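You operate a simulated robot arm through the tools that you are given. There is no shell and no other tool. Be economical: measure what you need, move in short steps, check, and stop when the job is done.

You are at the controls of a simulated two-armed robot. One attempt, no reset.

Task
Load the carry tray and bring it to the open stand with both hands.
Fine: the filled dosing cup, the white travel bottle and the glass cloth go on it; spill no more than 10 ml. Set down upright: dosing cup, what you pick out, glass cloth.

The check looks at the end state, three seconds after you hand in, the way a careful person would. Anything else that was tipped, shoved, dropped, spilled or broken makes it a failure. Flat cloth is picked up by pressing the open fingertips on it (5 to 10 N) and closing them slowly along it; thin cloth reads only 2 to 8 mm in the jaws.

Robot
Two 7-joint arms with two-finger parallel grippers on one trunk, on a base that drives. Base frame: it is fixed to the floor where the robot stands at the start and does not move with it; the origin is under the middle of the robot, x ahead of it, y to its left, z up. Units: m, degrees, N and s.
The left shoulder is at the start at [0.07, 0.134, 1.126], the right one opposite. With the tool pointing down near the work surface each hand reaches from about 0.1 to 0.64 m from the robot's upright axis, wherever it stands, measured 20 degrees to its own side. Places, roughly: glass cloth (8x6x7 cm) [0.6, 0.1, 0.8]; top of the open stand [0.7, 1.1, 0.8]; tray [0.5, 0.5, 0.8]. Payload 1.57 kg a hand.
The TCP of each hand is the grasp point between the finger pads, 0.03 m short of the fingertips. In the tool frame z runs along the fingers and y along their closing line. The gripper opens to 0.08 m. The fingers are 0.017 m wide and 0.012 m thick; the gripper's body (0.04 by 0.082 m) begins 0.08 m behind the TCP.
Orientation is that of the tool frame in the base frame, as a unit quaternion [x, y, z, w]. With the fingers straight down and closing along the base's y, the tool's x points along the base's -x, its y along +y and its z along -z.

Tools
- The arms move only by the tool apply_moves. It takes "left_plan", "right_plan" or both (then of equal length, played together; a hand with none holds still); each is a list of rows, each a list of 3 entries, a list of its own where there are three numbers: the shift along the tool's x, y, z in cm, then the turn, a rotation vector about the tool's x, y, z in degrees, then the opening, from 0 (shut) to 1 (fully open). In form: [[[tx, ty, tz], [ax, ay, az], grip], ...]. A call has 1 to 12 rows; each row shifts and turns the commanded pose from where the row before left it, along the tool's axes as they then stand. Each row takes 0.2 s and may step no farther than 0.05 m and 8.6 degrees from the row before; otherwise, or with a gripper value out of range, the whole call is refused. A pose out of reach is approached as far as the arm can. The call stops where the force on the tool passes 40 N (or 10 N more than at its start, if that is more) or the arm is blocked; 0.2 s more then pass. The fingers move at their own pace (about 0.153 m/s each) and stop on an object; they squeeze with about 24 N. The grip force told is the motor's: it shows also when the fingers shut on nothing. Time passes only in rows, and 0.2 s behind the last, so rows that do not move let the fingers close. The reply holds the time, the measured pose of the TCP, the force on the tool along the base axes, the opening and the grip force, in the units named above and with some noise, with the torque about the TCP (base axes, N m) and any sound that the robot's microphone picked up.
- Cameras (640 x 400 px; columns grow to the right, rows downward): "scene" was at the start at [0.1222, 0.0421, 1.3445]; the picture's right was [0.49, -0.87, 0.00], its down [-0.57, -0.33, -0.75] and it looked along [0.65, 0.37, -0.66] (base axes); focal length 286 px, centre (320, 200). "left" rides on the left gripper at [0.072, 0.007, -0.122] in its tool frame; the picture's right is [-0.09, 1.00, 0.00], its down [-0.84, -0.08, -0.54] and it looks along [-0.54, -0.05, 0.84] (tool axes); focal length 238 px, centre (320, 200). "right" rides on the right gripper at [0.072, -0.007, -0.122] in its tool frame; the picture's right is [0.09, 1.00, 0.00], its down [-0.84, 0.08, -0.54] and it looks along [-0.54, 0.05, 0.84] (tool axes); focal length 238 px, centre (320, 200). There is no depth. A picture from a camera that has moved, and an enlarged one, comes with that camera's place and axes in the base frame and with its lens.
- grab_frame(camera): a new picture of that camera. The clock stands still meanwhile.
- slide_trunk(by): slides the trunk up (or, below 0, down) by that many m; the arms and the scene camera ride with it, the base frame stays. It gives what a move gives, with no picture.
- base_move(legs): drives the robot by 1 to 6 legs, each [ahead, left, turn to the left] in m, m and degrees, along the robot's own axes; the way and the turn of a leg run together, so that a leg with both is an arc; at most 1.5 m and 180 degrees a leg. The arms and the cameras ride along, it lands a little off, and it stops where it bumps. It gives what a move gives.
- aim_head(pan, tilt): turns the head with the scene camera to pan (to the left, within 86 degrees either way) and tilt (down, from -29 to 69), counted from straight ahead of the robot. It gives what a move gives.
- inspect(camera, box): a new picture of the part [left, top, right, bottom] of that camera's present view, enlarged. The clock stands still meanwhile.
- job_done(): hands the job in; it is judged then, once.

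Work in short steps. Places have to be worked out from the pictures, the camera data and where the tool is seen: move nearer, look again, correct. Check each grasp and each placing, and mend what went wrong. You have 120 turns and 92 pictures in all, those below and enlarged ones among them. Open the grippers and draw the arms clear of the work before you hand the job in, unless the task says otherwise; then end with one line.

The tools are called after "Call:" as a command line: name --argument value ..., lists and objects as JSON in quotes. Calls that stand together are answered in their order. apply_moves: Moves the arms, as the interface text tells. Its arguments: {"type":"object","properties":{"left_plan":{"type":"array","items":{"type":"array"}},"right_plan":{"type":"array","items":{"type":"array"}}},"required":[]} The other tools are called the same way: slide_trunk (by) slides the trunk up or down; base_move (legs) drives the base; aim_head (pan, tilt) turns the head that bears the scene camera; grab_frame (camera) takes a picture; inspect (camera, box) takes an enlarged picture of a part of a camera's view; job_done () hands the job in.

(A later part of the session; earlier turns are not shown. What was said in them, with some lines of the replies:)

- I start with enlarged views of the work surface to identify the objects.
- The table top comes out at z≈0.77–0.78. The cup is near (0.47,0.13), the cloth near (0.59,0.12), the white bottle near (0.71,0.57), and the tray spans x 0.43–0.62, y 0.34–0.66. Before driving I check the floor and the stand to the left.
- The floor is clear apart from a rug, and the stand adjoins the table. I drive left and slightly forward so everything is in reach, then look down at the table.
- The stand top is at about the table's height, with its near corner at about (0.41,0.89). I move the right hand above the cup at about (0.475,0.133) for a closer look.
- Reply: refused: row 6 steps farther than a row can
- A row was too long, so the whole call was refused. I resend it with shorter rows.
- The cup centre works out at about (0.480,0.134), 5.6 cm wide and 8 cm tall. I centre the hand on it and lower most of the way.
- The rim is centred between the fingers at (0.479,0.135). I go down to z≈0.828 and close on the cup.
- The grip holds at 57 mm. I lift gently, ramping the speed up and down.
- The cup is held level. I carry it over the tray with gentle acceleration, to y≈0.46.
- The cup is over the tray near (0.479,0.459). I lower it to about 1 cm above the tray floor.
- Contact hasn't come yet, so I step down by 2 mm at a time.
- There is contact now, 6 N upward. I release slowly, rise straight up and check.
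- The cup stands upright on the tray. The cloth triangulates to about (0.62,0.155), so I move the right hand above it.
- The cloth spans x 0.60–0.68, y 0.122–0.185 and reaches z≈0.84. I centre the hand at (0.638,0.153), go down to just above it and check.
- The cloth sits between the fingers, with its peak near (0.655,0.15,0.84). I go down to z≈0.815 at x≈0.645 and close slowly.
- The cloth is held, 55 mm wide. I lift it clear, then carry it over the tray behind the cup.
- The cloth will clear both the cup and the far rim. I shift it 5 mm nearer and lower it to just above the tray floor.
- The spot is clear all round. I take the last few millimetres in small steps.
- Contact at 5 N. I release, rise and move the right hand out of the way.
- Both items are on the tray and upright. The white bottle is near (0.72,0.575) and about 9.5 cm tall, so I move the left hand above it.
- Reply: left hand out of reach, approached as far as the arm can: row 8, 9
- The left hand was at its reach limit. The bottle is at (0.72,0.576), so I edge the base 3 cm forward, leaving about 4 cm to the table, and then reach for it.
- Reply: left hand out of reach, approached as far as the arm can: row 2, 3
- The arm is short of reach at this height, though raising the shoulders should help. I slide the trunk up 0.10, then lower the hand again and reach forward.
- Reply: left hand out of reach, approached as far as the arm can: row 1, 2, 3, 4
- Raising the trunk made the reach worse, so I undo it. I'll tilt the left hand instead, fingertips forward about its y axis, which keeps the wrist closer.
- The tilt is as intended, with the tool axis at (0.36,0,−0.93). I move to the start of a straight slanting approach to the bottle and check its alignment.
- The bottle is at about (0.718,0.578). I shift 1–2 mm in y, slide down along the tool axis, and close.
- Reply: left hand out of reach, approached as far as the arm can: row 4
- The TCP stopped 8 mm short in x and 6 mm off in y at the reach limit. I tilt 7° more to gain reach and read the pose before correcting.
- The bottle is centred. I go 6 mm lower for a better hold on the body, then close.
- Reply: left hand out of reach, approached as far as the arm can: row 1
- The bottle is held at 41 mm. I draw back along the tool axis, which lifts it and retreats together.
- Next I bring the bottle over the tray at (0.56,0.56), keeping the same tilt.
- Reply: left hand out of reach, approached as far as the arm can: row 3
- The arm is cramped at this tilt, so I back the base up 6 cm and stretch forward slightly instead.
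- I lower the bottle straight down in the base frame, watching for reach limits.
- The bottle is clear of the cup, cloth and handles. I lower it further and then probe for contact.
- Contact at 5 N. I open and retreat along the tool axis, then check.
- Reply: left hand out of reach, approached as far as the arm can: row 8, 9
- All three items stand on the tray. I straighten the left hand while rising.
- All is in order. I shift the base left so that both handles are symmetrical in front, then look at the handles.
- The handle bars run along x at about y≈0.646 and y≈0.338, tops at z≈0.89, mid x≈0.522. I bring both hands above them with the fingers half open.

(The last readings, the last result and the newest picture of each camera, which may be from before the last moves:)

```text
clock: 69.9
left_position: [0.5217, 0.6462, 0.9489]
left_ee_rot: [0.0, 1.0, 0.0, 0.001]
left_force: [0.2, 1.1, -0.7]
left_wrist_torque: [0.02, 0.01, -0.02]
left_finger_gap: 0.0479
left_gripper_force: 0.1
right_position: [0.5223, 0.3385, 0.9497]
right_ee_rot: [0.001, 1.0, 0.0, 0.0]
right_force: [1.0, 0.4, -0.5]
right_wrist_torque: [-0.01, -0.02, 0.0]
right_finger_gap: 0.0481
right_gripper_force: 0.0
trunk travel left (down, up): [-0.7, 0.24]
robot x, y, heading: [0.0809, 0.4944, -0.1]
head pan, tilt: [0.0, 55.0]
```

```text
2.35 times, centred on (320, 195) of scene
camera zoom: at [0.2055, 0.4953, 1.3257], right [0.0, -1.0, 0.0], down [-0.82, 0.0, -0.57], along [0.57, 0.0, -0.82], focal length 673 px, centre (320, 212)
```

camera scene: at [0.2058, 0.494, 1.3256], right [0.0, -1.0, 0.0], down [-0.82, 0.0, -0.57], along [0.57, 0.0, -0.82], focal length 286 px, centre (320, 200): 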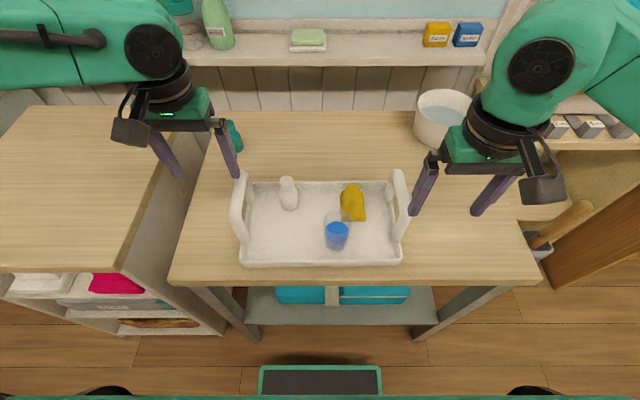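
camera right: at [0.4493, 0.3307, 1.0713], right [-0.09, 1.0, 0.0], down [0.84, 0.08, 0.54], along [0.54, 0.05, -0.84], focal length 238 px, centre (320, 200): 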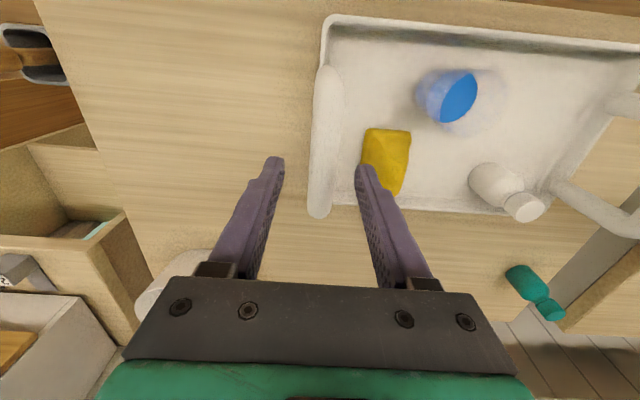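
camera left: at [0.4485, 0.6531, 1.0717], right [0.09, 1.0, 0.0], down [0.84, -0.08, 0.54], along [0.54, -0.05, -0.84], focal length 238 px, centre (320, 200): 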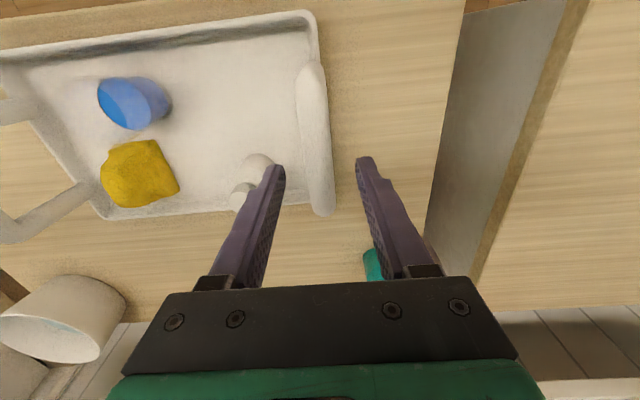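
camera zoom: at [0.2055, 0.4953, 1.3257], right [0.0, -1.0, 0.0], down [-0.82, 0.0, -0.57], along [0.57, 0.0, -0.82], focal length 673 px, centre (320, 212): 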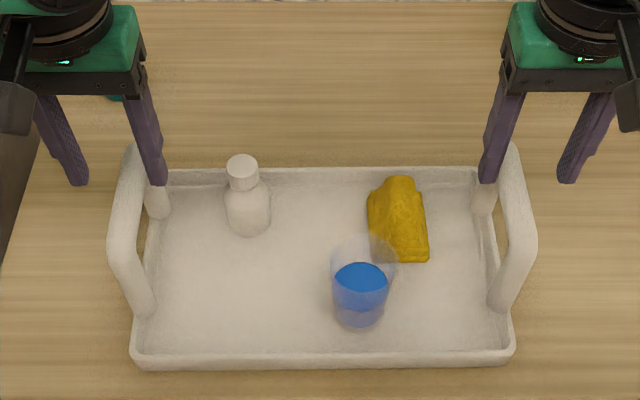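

Both hands are aligned with the bars to within 2 mm. I lower both to z≈0.875 and close together.

Call:
apply_moves --left_plan '[[[-0.1, -0.15, 2.5], [0, 0, 0], 0.6], [[0, 0, 2.5], [0, 0, 0], 0.6], [[0, 0, 2.5], [0, 0, 0], 0.6], [[0, 0, 0], [0, 0, 0], 0.6]]' --right_plan '[[[-0.1, 0.15, 2.5], [0, 0, 0], 0.6], [[0, 0, 2.5], [0, 0, 0], 0.6], [[0, 0, 2.5], [0, 0, 0], 0.6], [[0, 0, 0], [0, 0, 0], 0.6]]'

Call:
inspect --camera "scene" --box '[200, 110, 440, 280]'

Call:
grab_frame --camera "left"

Call:
grab_frame --camera "right"

```text
clock: 70.9
left_position: [0.5221, 0.645, 0.8741]
left_ee_rot: [0.002, 1.0, 0.001, 0.0]
left_force: [0.3, -0.4, -0.8]
left_wrist_torque: [-0.01, 0.04, 0.0]
left_finger_gap: 0.0478
left_gripper_force: 0.1
right_position: [0.522, 0.3394, 0.8743]
right_ee_rot: [0.0, 1.0, 0.0, -0.001]
right_force: [0.1, -0.5, -0.2]
right_wrist_torque: [-0.02, -0.03, -0.02]
right_finger_gap: 0.0477
right_gripper_force: 0.1
trunk travel left (down, up): [-0.7, 0.24]
robot x, y, heading: [0.089, 0.4987, -0.1]
head pan, tilt: [0.0, 55.0]
```

```text
2.35 times, centred on (320, 195) of scene
camera zoom: at [0.2055, 0.4952, 1.3257], right [0.0, -1.0, 0.0], down [-0.82, 0.0, -0.57], along [0.57, 0.0, -0.82], focal length 673 px, centre (320, 212)
```

zoom: 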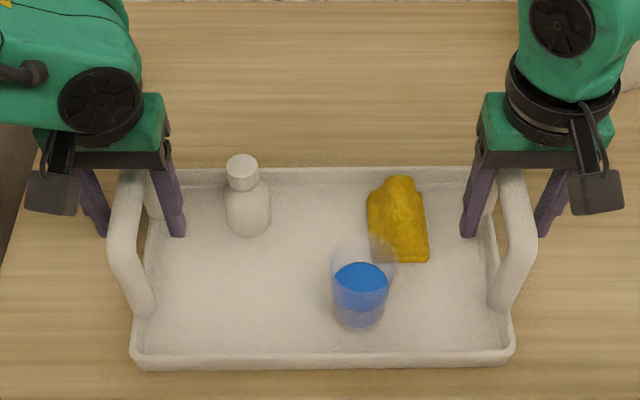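

```text
33 pictures are left
camera left: at [0.4503, 0.6514, 0.9969], right [0.1, 1.0, 0.0], down [0.84, -0.08, 0.54], along [0.54, -0.05, -0.84], focal length 238 px, centre (320, 200)
```

left: 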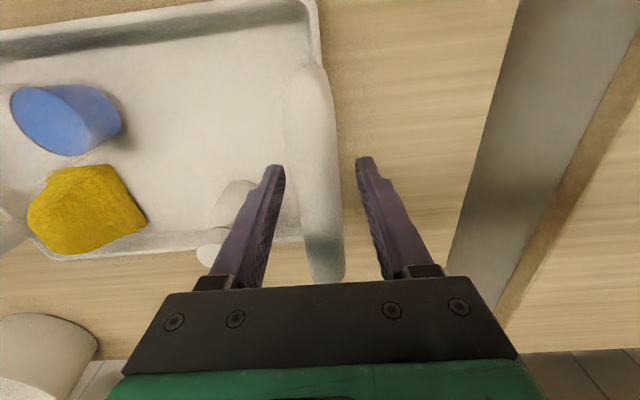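

```text
32 pictures are left
camera right: at [0.4496, 0.3321, 0.9961], right [-0.09, 1.0, 0.0], down [0.84, 0.08, 0.54], along [0.54, 0.05, -0.84], focal length 238 px, centre (320, 200)
```

right: 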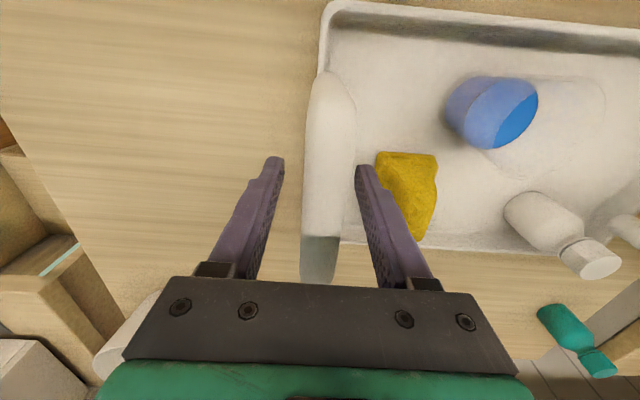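

Comparing the last two views puts the bar axis nearer z≈0.888. I raise both hands 1.2 cm so the pads centre on the bars, and close.

Call:
apply_moves --left_plan '[[[0, -0.1, -1.2], [0, 0, 0], 0.6], [[0, 0, 0], [0, 0, 0], 0.5], [[0, 0, 0], [0, 0, 0], 0.4], [[0, 0, 0], [0, 0, 0], 0.3], [[0, 0, 0], [0, 0, 0], 0.2], [[0, 0, 0], [0, 0, 0], 0.1], [[0, 0, 0], [0, 0, 0], 0], [[0, 0, 0], [0, 0, 0], 0]]' --right_plan '[[[0, 0.1, -1.2], [0, 0, 0], 0.6], [[0, 0, 0], [0, 0, 0], 0.5], [[0, 0, 0], [0, 0, 0], 0.4], [[0, 0, 0], [0, 0, 0], 0.3], [[0, 0, 0], [0, 0, 0], 0.2], [[0, 0, 0], [0, 0, 0], 0.1], [[0, 0, 0], [0, 0, 0], 0], [[0, 0, 0], [0, 0, 0], 0]]'

Call:
inspect --camera "scene" --box '[200, 110, 440, 280]'

```text
clock: 72.7
left_position: [0.5229, 0.6451, 0.8861]
left_ee_rot: [0.001, 1.0, 0.001, 0.001]
left_force: [1.4, 8.6, 1.0]
left_wrist_torque: [-0.1, 0.04, 0.28]
left_finger_gap: 0.0216
left_gripper_force: 23.4
right_position: [0.5221, 0.3396, 0.8873]
right_ee_rot: [0.001, 1.0, -0.001, 0.0]
right_force: [-0.5, -8.3, 2.0]
right_wrist_torque: [0.05, -0.02, 0.24]
right_finger_gap: 0.0219
right_gripper_force: 23.9
trunk travel left (down, up): [-0.7, 0.24]
robot x, y, heading: [0.0841, 0.4946, -0.1]
head pan, tilt: [0.0, 55.0]
```

```text
2.35 times, centred on (320, 195) of scene
camera zoom: at [0.2057, 0.4956, 1.3257], right [0.0, -1.0, 0.0], down [-0.82, 0.0, -0.57], along [0.57, 0.0, -0.82], focal length 673 px, centre (320, 212)
```

zoom: 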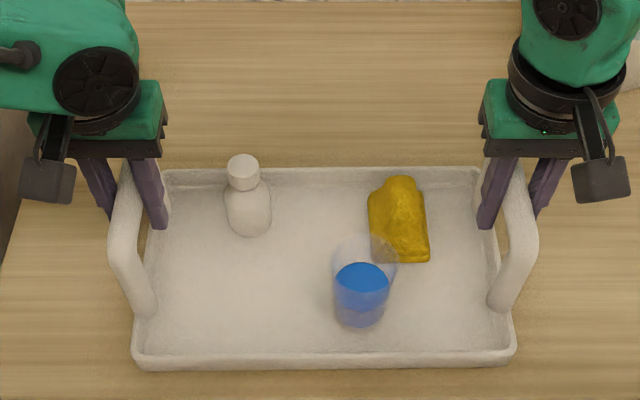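

Both bars are held at about 22 mm. I ease the 8 N inward squeeze and lift 2 cm with the trunk, which keeps both hands level.

Call:
apply_moves --left_plan '[[[0, 0.15, 0], [0, 0, 0], 0], [[0, 0, 0], [0, 0, 0], 0]]' --right_plan '[[[0, -0.15, 0], [0, 0, 0], 0], [[0, 0, 0], [0, 0, 0], 0]]'

Call:
slide_trunk --by 0.02

Call:
grab_frame --camera "scene"

```text
clock: 73.3
left_position: [0.5234, 0.6445, 0.8862]
left_ee_rot: [0.001, 1.0, -0.002, 0.001]
left_force: [0.5, -6.6, 1.3]
left_wrist_torque: [0.08, 0.3, 0.21]
left_finger_gap: 0.0212
left_gripper_force: 24.3
right_position: [0.5202, 0.3404, 0.8874]
right_ee_rot: [0.0, 1.0, 0.001, 0.0]
right_force: [-0.4, 6.3, -0.1]
right_wrist_torque: [-0.08, 0.02, 0.1]
right_finger_gap: 0.0214
right_gripper_force: 23.7
trunk travel left (down, up): [-0.7, 0.24]
robot x, y, heading: [0.0851, 0.4971, -0.0]
head pan, tilt: [0.0, 55.0]
```

```text
clock: 74.0
left_position: [0.5229, 0.6435, 0.9046]
left_ee_rot: [0.002, 1.0, -0.002, 0.001]
left_force: [1.2, -16.1, -2.7]
left_wrist_torque: [0.13, 0.01, 0.19]
left_finger_gap: 0.0213
left_gripper_force: 23.3
right_position: [0.5232, 0.3394, 0.9072]
right_ee_rot: [0.001, 1.0, 0.002, 0.0]
right_force: [-1.3, 16.4, -3.1]
right_wrist_torque: [-0.16, 0.01, 0.17]
right_finger_gap: 0.0213
right_gripper_force: 23.6
trunk travel left (down, up): [-0.72, 0.22]
robot x, y, heading: [0.088, 0.493, -0.1]
head pan, tilt: [0.0, 55.0]
```

```text
30 pictures are left
camera scene: at [0.2066, 0.4952, 1.3456], right [0.0, -1.0, 0.0], down [-0.82, 0.0, -0.57], along [0.57, 0.0, -0.82], focal length 286 px, centre (320, 200)
```

scene: 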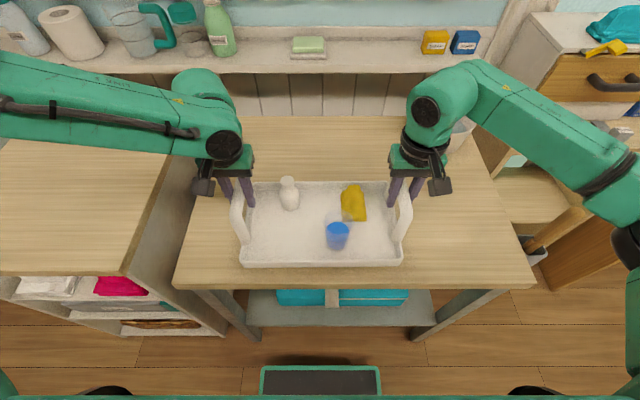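

The tray is off the table, with about 3 N on each hand, though the hands now pull apart with 16 N. I relax that and lift 6 cm more.

Call:
apply_moves --left_plan '[[[0, -0.15, 0], [0, 0, 0], 0], [[0, 0, 0], [0, 0, 0], 0]]' --right_plan '[[[0, 0.15, 0], [0, 0, 0], 0], [[0, 0, 0], [0, 0, 0], 0]]'

Call:
slide_trunk --by 0.06

Call:
aim_head --pan 45 --tilt 45

Call:
grab_frame --camera "scene"

```text
clock: 74.6
left_position: [0.5239, 0.6435, 0.9049]
left_ee_rot: [0.001, 1.0, 0.002, 0.0]
left_force: [1.6, -4.4, -2.5]
left_wrist_torque: [0.02, -0.2, 0.21]
left_finger_gap: 0.0212
left_gripper_force: 23.2
right_position: [0.522, 0.3401, 0.9085]
right_ee_rot: [0.001, 1.0, -0.002, -0.001]
right_force: [-1.4, 3.4, -2.4]
right_wrist_torque: [-0.09, 0.23, 0.27]
right_finger_gap: 0.0214
right_gripper_force: 23.4
trunk travel left (down, up): [-0.72, 0.22]
robot x, y, heading: [0.0849, 0.4933, 0.1]
head pan, tilt: [0.0, 55.0]
```

```text
clock: 75.6
left_position: [0.5241, 0.6433, 0.9642]
left_ee_rot: [0.001, 1.0, 0.001, 0.0]
left_force: [2.0, 5.9, -3.0]
left_wrist_torque: [-0.05, -0.05, 0.21]
left_finger_gap: 0.0214
left_gripper_force: 24.0
right_position: [0.5224, 0.34, 0.9664]
right_ee_rot: [0.002, 1.0, -0.001, -0.001]
right_force: [-1.1, -6.1, -3.0]
right_wrist_torque: [0.03, 0.09, 0.24]
right_finger_gap: 0.0215
right_gripper_force: 24.3
trunk travel left (down, up): [-0.78, 0.16]
robot x, y, heading: [0.0831, 0.4958, 0.1]
head pan, tilt: [0.0, 55.0]
```

```text
clock: 76.7
left_position: [0.5239, 0.6451, 0.9654]
left_ee_rot: [0.001, 1.0, 0.001, 0.0]
left_force: [1.6, 14.4, -2.7]
left_wrist_torque: [-0.11, 0.12, 0.17]
left_finger_gap: 0.0217
left_gripper_force: 23.8
right_position: [0.523, 0.3397, 0.9668]
right_ee_rot: [0.001, 1.0, -0.001, -0.001]
right_force: [-0.4, -14.0, -1.9]
right_wrist_torque: [0.13, -0.1, 0.21]
right_finger_gap: 0.0215
right_gripper_force: 24.5
trunk travel left (down, up): [-0.78, 0.16]
robot x, y, heading: [0.0882, 0.4985, -0.0]
head pan, tilt: [45.0, 45.0]
```

```text
29 pictures are left
camera scene: at [0.1923, 0.5526, 1.4189], right [0.71, -0.71, 0.0], down [-0.5, -0.5, -0.71], along [0.5, 0.5, -0.71], focal length 286 px, centre (320, 200)
```

scene: 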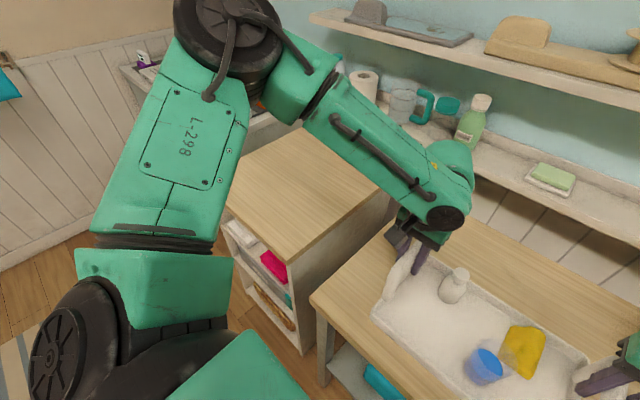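

The tray is level, and the stand top (x≈0.42–0.85, y≈0.88–1.35) looks clear. I drive left 0.6 m with the tray held steady.

Call:
base_move --legs '[[0, 0.3, 0]]'

Call:
grab_frame --camera "scene"

```text
clock: 78.7
left_position: [0.5241, 0.9442, 0.9658]
left_ee_rot: [0.002, 1.0, 0.002, 0.0]
left_force: [1.6, 23.2, -1.9]
left_wrist_torque: [-0.26, -0.04, 0.2]
left_finger_gap: 0.0213
left_gripper_force: 24.3
right_position: [0.5229, 0.6401, 0.9676]
right_ee_rot: [0.003, 1.0, 0.0, -0.001]
right_force: [-1.0, -23.5, -2.7]
right_wrist_torque: [0.2, 0.09, 0.25]
right_finger_gap: 0.0215
right_gripper_force: 24.2
trunk travel left (down, up): [-0.78, 0.16]
robot x, y, heading: [0.0867, 0.7972, -0.3]
head pan, tilt: [45.0, 45.0]
```

```text
28 pictures are left
camera scene: at [0.1932, 0.8524, 1.419], right [0.7, -0.71, 0.0], down [-0.5, -0.5, -0.71], along [0.5, 0.5, -0.71], focal length 286 px, centre (320, 200)
```

scene: 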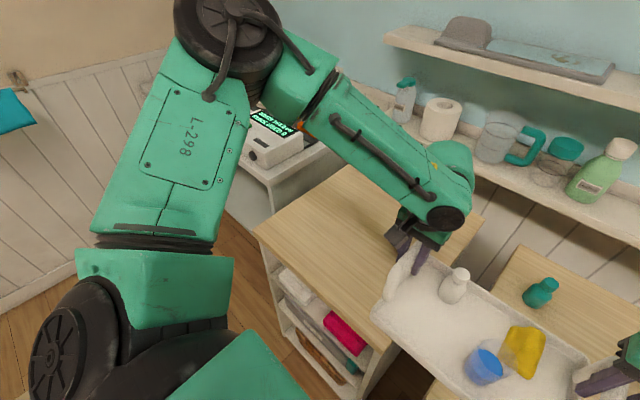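

The stand spans x≈0.43–0.83, y≈0.88–1.36 and is empty. I ease the 23 N squeeze and drive the remaining 0.32 m.

Call:
apply_moves --left_plan '[[[0, 0.12, 0], [0, 0, 0], 0], [[0, 0, 0], [0, 0, 0], 0]]' --right_plan '[[[0, -0.12, 0], [0, 0, 0], 0], [[0, 0, 0], [0, 0, 0], 0]]'

Call:
base_move --legs '[[0, 0.32, 0]]'

Call:
aim_head --pan 0 --tilt 55

Call:
grab_frame --camera "scene"

```text
clock: 79.3
left_position: [0.5246, 0.9446, 0.9644]
left_ee_rot: [0.003, 1.0, 0.0, 0.001]
left_force: [1.6, -15.0, -1.9]
left_wrist_torque: [0.19, 0.28, 0.24]
left_finger_gap: 0.0214
left_gripper_force: 23.6
right_position: [0.5229, 0.6408, 0.9668]
right_ee_rot: [0.001, 1.0, 0.001, -0.001]
right_force: [-1.9, 15.9, -2.6]
right_wrist_torque: [-0.14, -0.22, 0.15]
right_finger_gap: 0.0214
right_gripper_force: 23.7
trunk travel left (down, up): [-0.78, 0.16]
robot x, y, heading: [0.0835, 0.7968, -0.1]
head pan, tilt: [45.0, 45.0]
```

```text
clock: 81.5
left_position: [0.5275, 1.2664, 0.9656]
left_ee_rot: [0.003, 1.0, 0.0, 0.001]
left_force: [0.5, -31.4, -3.6]
left_wrist_torque: [0.36, 0.17, 0.23]
left_finger_gap: 0.0217
left_gripper_force: 24.3
right_position: [0.5241, 0.9611, 0.966]
right_ee_rot: [0.003, 1.0, 0.001, -0.001]
right_force: [-1.0, 31.6, -2.8]
right_wrist_torque: [-0.3, -0.17, 0.22]
right_finger_gap: 0.0213
right_gripper_force: 24.0
trunk travel left (down, up): [-0.78, 0.16]
robot x, y, heading: [0.0892, 1.1217, -0.2]
head pan, tilt: [45.0, 45.0]
```

```text
clock: 82.6
left_position: [0.5269, 1.266, 0.9658]
left_ee_rot: [0.003, 1.0, -0.002, 0.003]
left_force: [2.4, -4.2, -1.6]
left_wrist_torque: [0.05, 0.01, 0.19]
left_finger_gap: 0.0212
left_gripper_force: 23.9
right_position: [0.5236, 0.9619, 0.9667]
right_ee_rot: [0.002, 1.0, 0.001, -0.002]
right_force: [-0.6, 5.1, -2.7]
right_wrist_torque: [-0.03, -0.02, 0.18]
right_finger_gap: 0.0214
right_gripper_force: 23.4
trunk travel left (down, up): [-0.78, 0.16]
robot x, y, heading: [0.0875, 1.1227, -0.3]
head pan, tilt: [0.0, 55.0]
```

```text
27 pictures are left
camera scene: at [0.2091, 1.1182, 1.4055], right [0.0, -1.0, 0.0], down [-0.82, 0.0, -0.57], along [0.57, 0.0, -0.82], focal length 286 px, centre (320, 200)
```

scene: 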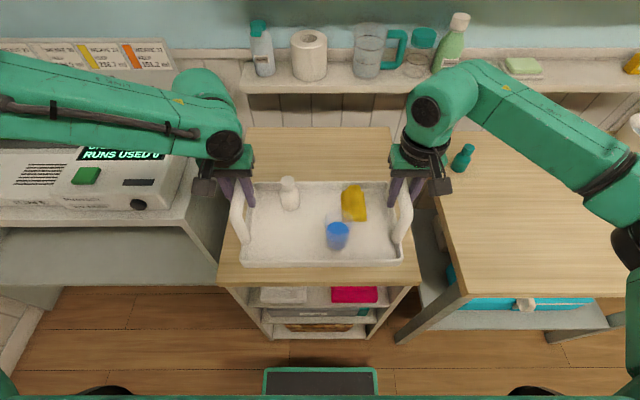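

The tray centre (y≈1.114) matches the stand's middle (y 0.89–1.346), and the stand top triangulates to z≈0.78. I drive 7 cm forward so the tray sits well inside the edge.

Call:
base_move --legs '[[0.07, 0, 0]]'

Call:
slide_trunk --by -0.045

Call:
grab_frame --camera "scene"

```text
clock: 83.6
left_position: [0.5935, 1.266, 0.9674]
left_ee_rot: [0.004, 1.0, -0.001, 0.003]
left_force: [0.7, -6.3, -2.8]
left_wrist_torque: [0.1, -0.02, 0.24]
left_finger_gap: 0.0216
left_gripper_force: 24.4
right_position: [0.5914, 0.9623, 0.9676]
right_ee_rot: [0.002, 1.0, 0.0, 0.001]
right_force: [-2.1, 4.0, -3.2]
right_wrist_torque: [-0.04, 0.07, 0.13]
right_finger_gap: 0.0215
right_gripper_force: 23.8
trunk travel left (down, up): [-0.78, 0.16]
robot x, y, heading: [0.1589, 1.1202, -0.3]
head pan, tilt: [0.0, 55.0]
```

```text
clock: 84.5
left_position: [0.5957, 1.2662, 0.9196]
left_ee_rot: [0.004, 1.0, -0.002, 0.002]
left_force: [0.8, -0.4, -2.7]
left_wrist_torque: [0.0, 0.08, 0.23]
left_finger_gap: 0.0215
left_gripper_force: 23.8
right_position: [0.595, 0.962, 0.9212]
right_ee_rot: [0.002, 1.0, 0.0, -0.001]
right_force: [-1.1, 1.0, -3.2]
right_wrist_torque: [-0.04, -0.1, 0.18]
right_finger_gap: 0.0213
right_gripper_force: 24.0
trunk travel left (down, up): [-0.735, 0.205]
robot x, y, heading: [0.1556, 1.1187, -0.6]
head pan, tilt: [0.0, 55.0]
```

```text
26 pictures are left
camera scene: at [0.2792, 1.1181, 1.3605], right [-0.01, -1.0, 0.0], down [-0.82, 0.0, -0.57], along [0.57, 0.0, -0.82], focal length 286 px, centre (320, 200)
```

scene: 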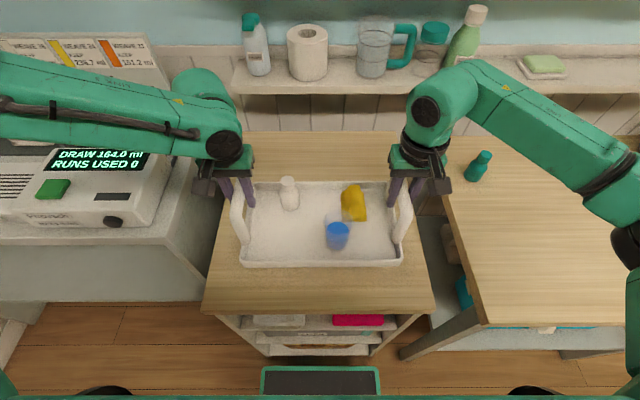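

The tray is well inside the stand's outline. I lower both arms together, first 2.2 cm and then in small steps.

Call:
apply_moves --left_plan '[[[0, 0, 0.4], [0, 0, 0], 0], [[0, 0, 0.7], [0, 0, 0], 0], [[0, 0, 0.7], [0, 0, 0], 0], [[0, 0, 0.4], [0, 0, 0], 0], [[0, 0, 0], [0, 0, 0], 0]]' --right_plan '[[[0, 0, 0.4], [0, 0, 0], 0], [[0, 0, 0.7], [0, 0, 0], 0], [[0, 0, 0.7], [0, 0, 0], 0], [[0, 0, 0.4], [0, 0, 0], 0], [[0, 0, 0], [0, 0, 0], 0]]'

Call:
apply_moves --left_plan '[[[0, 0, 0.2], [0, 0, 0], 0], [[0, 0, 0.2], [0, 0, 0], 0], [[0, 0, 0], [0, 0, 0], 0]]' --right_plan '[[[0, 0, 0.2], [0, 0, 0], 0], [[0, 0, 0.2], [0, 0, 0], 0], [[0, 0, 0], [0, 0, 0], 0]]'

```text
clock: 85.7
left_position: [0.5953, 1.2655, 0.9001]
left_ee_rot: [0.004, 1.0, 0.0, 0.004]
left_force: [5.4, 3.9, 17.1]
left_wrist_torque: [0.0, 0.06, 0.15]
left_finger_gap: 0.0217
left_gripper_force: 24.0
right_position: [0.592, 0.9614, 0.903]
right_ee_rot: [0.004, 1.0, 0.002, 0.002]
right_force: [3.6, -4.2, 17.3]
right_wrist_torque: [0.01, 0.02, 0.09]
right_finger_gap: 0.022
right_gripper_force: 23.5
trunk travel left (down, up): [-0.735, 0.205]
robot x, y, heading: [0.1548, 1.1196, -0.2]
head pan, tilt: [0.0, 55.0]
```

```text
clock: 86.5
left_position: [0.5937, 1.2651, 0.896]
left_ee_rot: [0.004, 1.0, 0.0, 0.003]
left_force: [5.3, 2.4, 18.1]
left_wrist_torque: [-0.06, 0.1, 0.11]
left_finger_gap: 0.0217
left_gripper_force: 24.0
right_position: [0.5904, 0.9621, 0.8975]
right_ee_rot: [0.001, 1.0, 0.001, 0.0]
right_force: [1.6, -2.6, 19.1]
right_wrist_torque: [0.04, 0.05, 0.12]
right_finger_gap: 0.0213
right_gripper_force: 23.9
trunk travel left (down, up): [-0.735, 0.205]
robot x, y, heading: [0.1553, 1.1184, -0.7]
head pan, tilt: [0.0, 55.0]
```

Contact came earlier, at TCP z≈0.90, and now presses with 18 N per hand. I ease up 3 mm and look.

Call:
apply_moves --left_plan '[[[0, 0, -0.15], [0, 0, 0], 0], [[0, 0, -0.1], [0, 0, 0], 0], [[0, 0, 0], [0, 0, 0], 0]]' --right_plan '[[[0, 0, -0.15], [0, 0, 0], 0], [[0, 0, -0.1], [0, 0, 0], 0], [[0, 0, 0], [0, 0, 0], 0]]'

Call:
inspect --camera "scene" --box '[190, 120, 450, 320]'

Call:
grab_frame --camera "left"

```text
clock: 87.3
left_position: [0.595, 1.2656, 0.8966]
left_ee_rot: [0.004, 1.0, -0.001, 0.0]
left_force: [1.8, -1.2, -2.9]
left_wrist_torque: [0.01, -0.28, 0.14]
left_finger_gap: 0.0214
left_gripper_force: 24.2
right_position: [0.5929, 0.9618, 0.8964]
right_ee_rot: [0.002, 1.0, 0.001, -0.002]
right_force: [-3.0, 0.6, 2.9]
right_wrist_torque: [-0.03, -0.13, 0.15]
right_finger_gap: 0.0214
right_gripper_force: 24.4
trunk travel left (down, up): [-0.735, 0.205]
robot x, y, heading: [0.1576, 1.1167, -0.3]
head pan, tilt: [0.0, 55.0]
```

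```text
2.00 times, centred on (320, 220) of scene
camera zoom: at [0.2778, 1.1183, 1.3603], right [-0.01, -1.0, 0.0], down [-0.82, 0.0, -0.57], along [0.57, 0.0, -0.82], focal length 572 px, centre (320, 160)
```

zoom: 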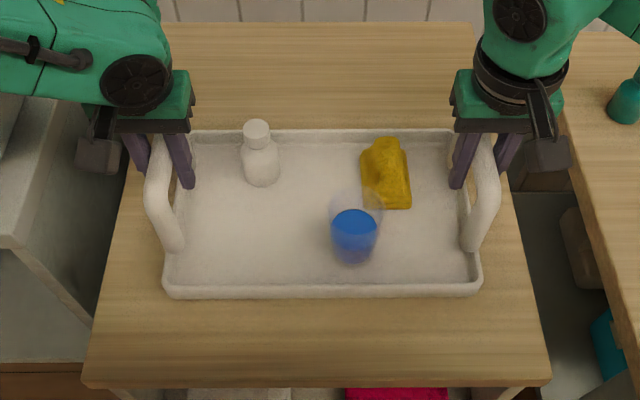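

```text
24 pictures are left
camera left: at [0.5223, 1.2736, 1.0195], right [0.1, 1.0, 0.0], down [0.84, -0.08, 0.54], along [0.54, -0.05, -0.84], focal length 238 px, centre (320, 200)
```

left: 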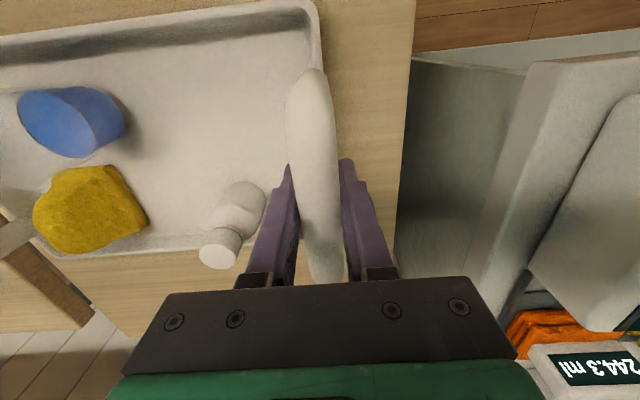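

The tray sits flat on the stand with everything upright. I settle the left side 1 mm, open both hands to 0.6 and rise straight up.

Call:
apply_moves --left_plan '[[[0, 0, 0.12], [0, 0, 0], 0], [[0, 0, 0], [0, 0, 0], 0.3], [[0, 0, 0], [0, 0, 0], 0.45], [[0, 0, 0], [0, 0, 0], 0.6], [[0, 0, 0], [0, 0, 0], 0.6]]' --right_plan '[[[0, 0, 0], [0, 0, 0], 0], [[0, 0, 0], [0, 0, 0], 0.3], [[0, 0, 0], [0, 0, 0], 0.45], [[0, 0, 0], [0, 0, 0], 0.6], [[0, 0, 0], [0, 0, 0], 0.6]]'

Call:
apply_moves --left_plan '[[[0, 0, -1.5], [0, 0, 0], 0.6], [[0, 0, -2.5], [0, 0, 0], 0.6], [[0, 0, -3], [0, 0, 0], 0.6], [[0, 0, -3], [0, 0, 0], 0.6], [[0, 0, -3], [0, 0, 0], 1], [[0, 0, 0], [0, 0, 0], 1]]' --right_plan '[[[0, 0, -1.5], [0, 0, 0], 0.6], [[0, 0, -2.5], [0, 0, 0], 0.6], [[0, 0, -3], [0, 0, 0], 0.6], [[0, 0, -3], [0, 0, 0], 0.6], [[0, 0, -3], [0, 0, 0], 1], [[0, 0, 0], [0, 0, 0], 1]]'

Call:
grab_frame --camera "scene"

```text
clock: 88.5
left_position: [0.5957, 1.2654, 0.8954]
left_ee_rot: [0.003, 1.0, -0.001, 0.002]
left_force: [-0.2, 0.5, 0.4]
left_wrist_torque: [0.02, 0.0, -0.02]
left_finger_gap: 0.0481
left_gripper_force: 0.1
right_position: [0.5936, 0.9617, 0.8994]
right_ee_rot: [0.001, 1.0, 0.001, 0.0]
right_force: [-0.6, -1.0, -0.2]
right_wrist_torque: [-0.01, -0.02, 0.01]
right_finger_gap: 0.048
right_gripper_force: 0.0
trunk travel left (down, up): [-0.735, 0.205]
robot x, y, heading: [0.1572, 1.1154, -0.2]
head pan, tilt: [0.0, 55.0]
```

```text
clock: 89.9
left_position: [0.5966, 1.266, 1.0269]
left_ee_rot: [0.003, 1.0, -0.001, 0.002]
left_force: [-0.2, -0.6, -0.1]
left_wrist_torque: [-0.03, -0.02, -0.01]
left_finger_gap: 0.08
left_gripper_force: 0.0
right_position: [0.5935, 0.9616, 1.0293]
right_ee_rot: [0.001, 1.0, 0.0, -0.001]
right_force: [0.0, -2.0, 0.5]
right_wrist_torque: [0.01, 0.06, 0.03]
right_finger_gap: 0.0798
right_gripper_force: 0.1
trunk travel left (down, up): [-0.735, 0.205]
robot x, y, heading: [0.1578, 1.119, -0.5]
head pan, tilt: [0.0, 55.0]
```

```text
23 pictures are left
camera scene: at [0.2788, 1.118, 1.3606], right [-0.01, -1.0, 0.0], down [-0.82, 0.0, -0.57], along [0.57, 0.0, -0.82], focal length 286 px, centre (320, 200)
```

scene: 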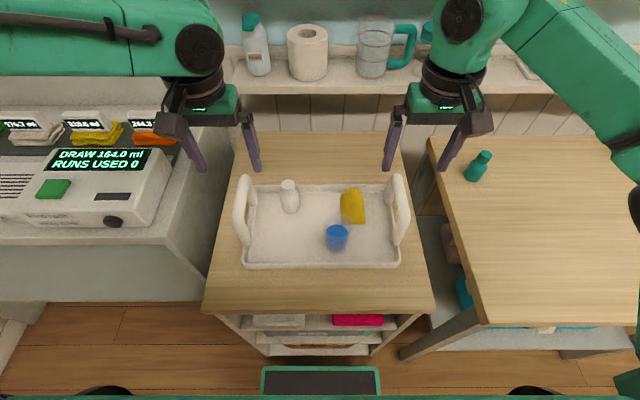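

The tray stands cleanly on the stand. I back the robot off to draw the arms clear and take a final look.

Call:
base_move --legs '[[-0.25, 0, 0]]'

Call:
inspect --camera "scene" --box '[200, 60, 480, 260]'

```text
clock: 91.7
left_position: [0.3481, 1.2667, 1.0245]
left_ee_rot: [0.002, 1.0, 0.0, 0.001]
left_force: [-0.6, 0.1, 0.5]
left_wrist_torque: [0.0, 0.01, 0.0]
left_finger_gap: 0.0799
left_gripper_force: 0.1
right_position: [0.3452, 0.9629, 1.029]
right_ee_rot: [0.001, 1.0, 0.001, -0.001]
right_force: [0.5, 0.3, 0.1]
right_wrist_torque: [0.0, 0.01, -0.02]
right_finger_gap: 0.0798
right_gripper_force: 0.0
trunk travel left (down, up): [-0.735, 0.205]
robot x, y, heading: [-0.0947, 1.1196, -0.2]
head pan, tilt: [0.0, 55.0]
```

```text
2.00 times, centred on (340, 160) of scene
camera zoom: at [0.0303, 1.1193, 1.3605], right [0.0, -1.0, 0.0], down [-0.82, 0.0, -0.57], along [0.57, 0.0, -0.82], focal length 572 px, centre (280, 280)
```

zoom: 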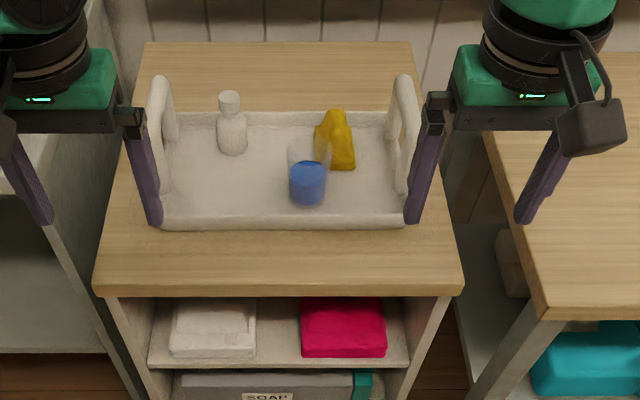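

All three items are upright on the tray, the tray is flat on the stand, and the hands are open and clear. I hand the job in.

Call:
job_done

```text
The job is handed in.
```

The carry tray is on the open stand, carried there with both hands, with the filled dosing cup, the white travel bottle and the glass cloth upright on it; I saw no spill and nothing else moved.
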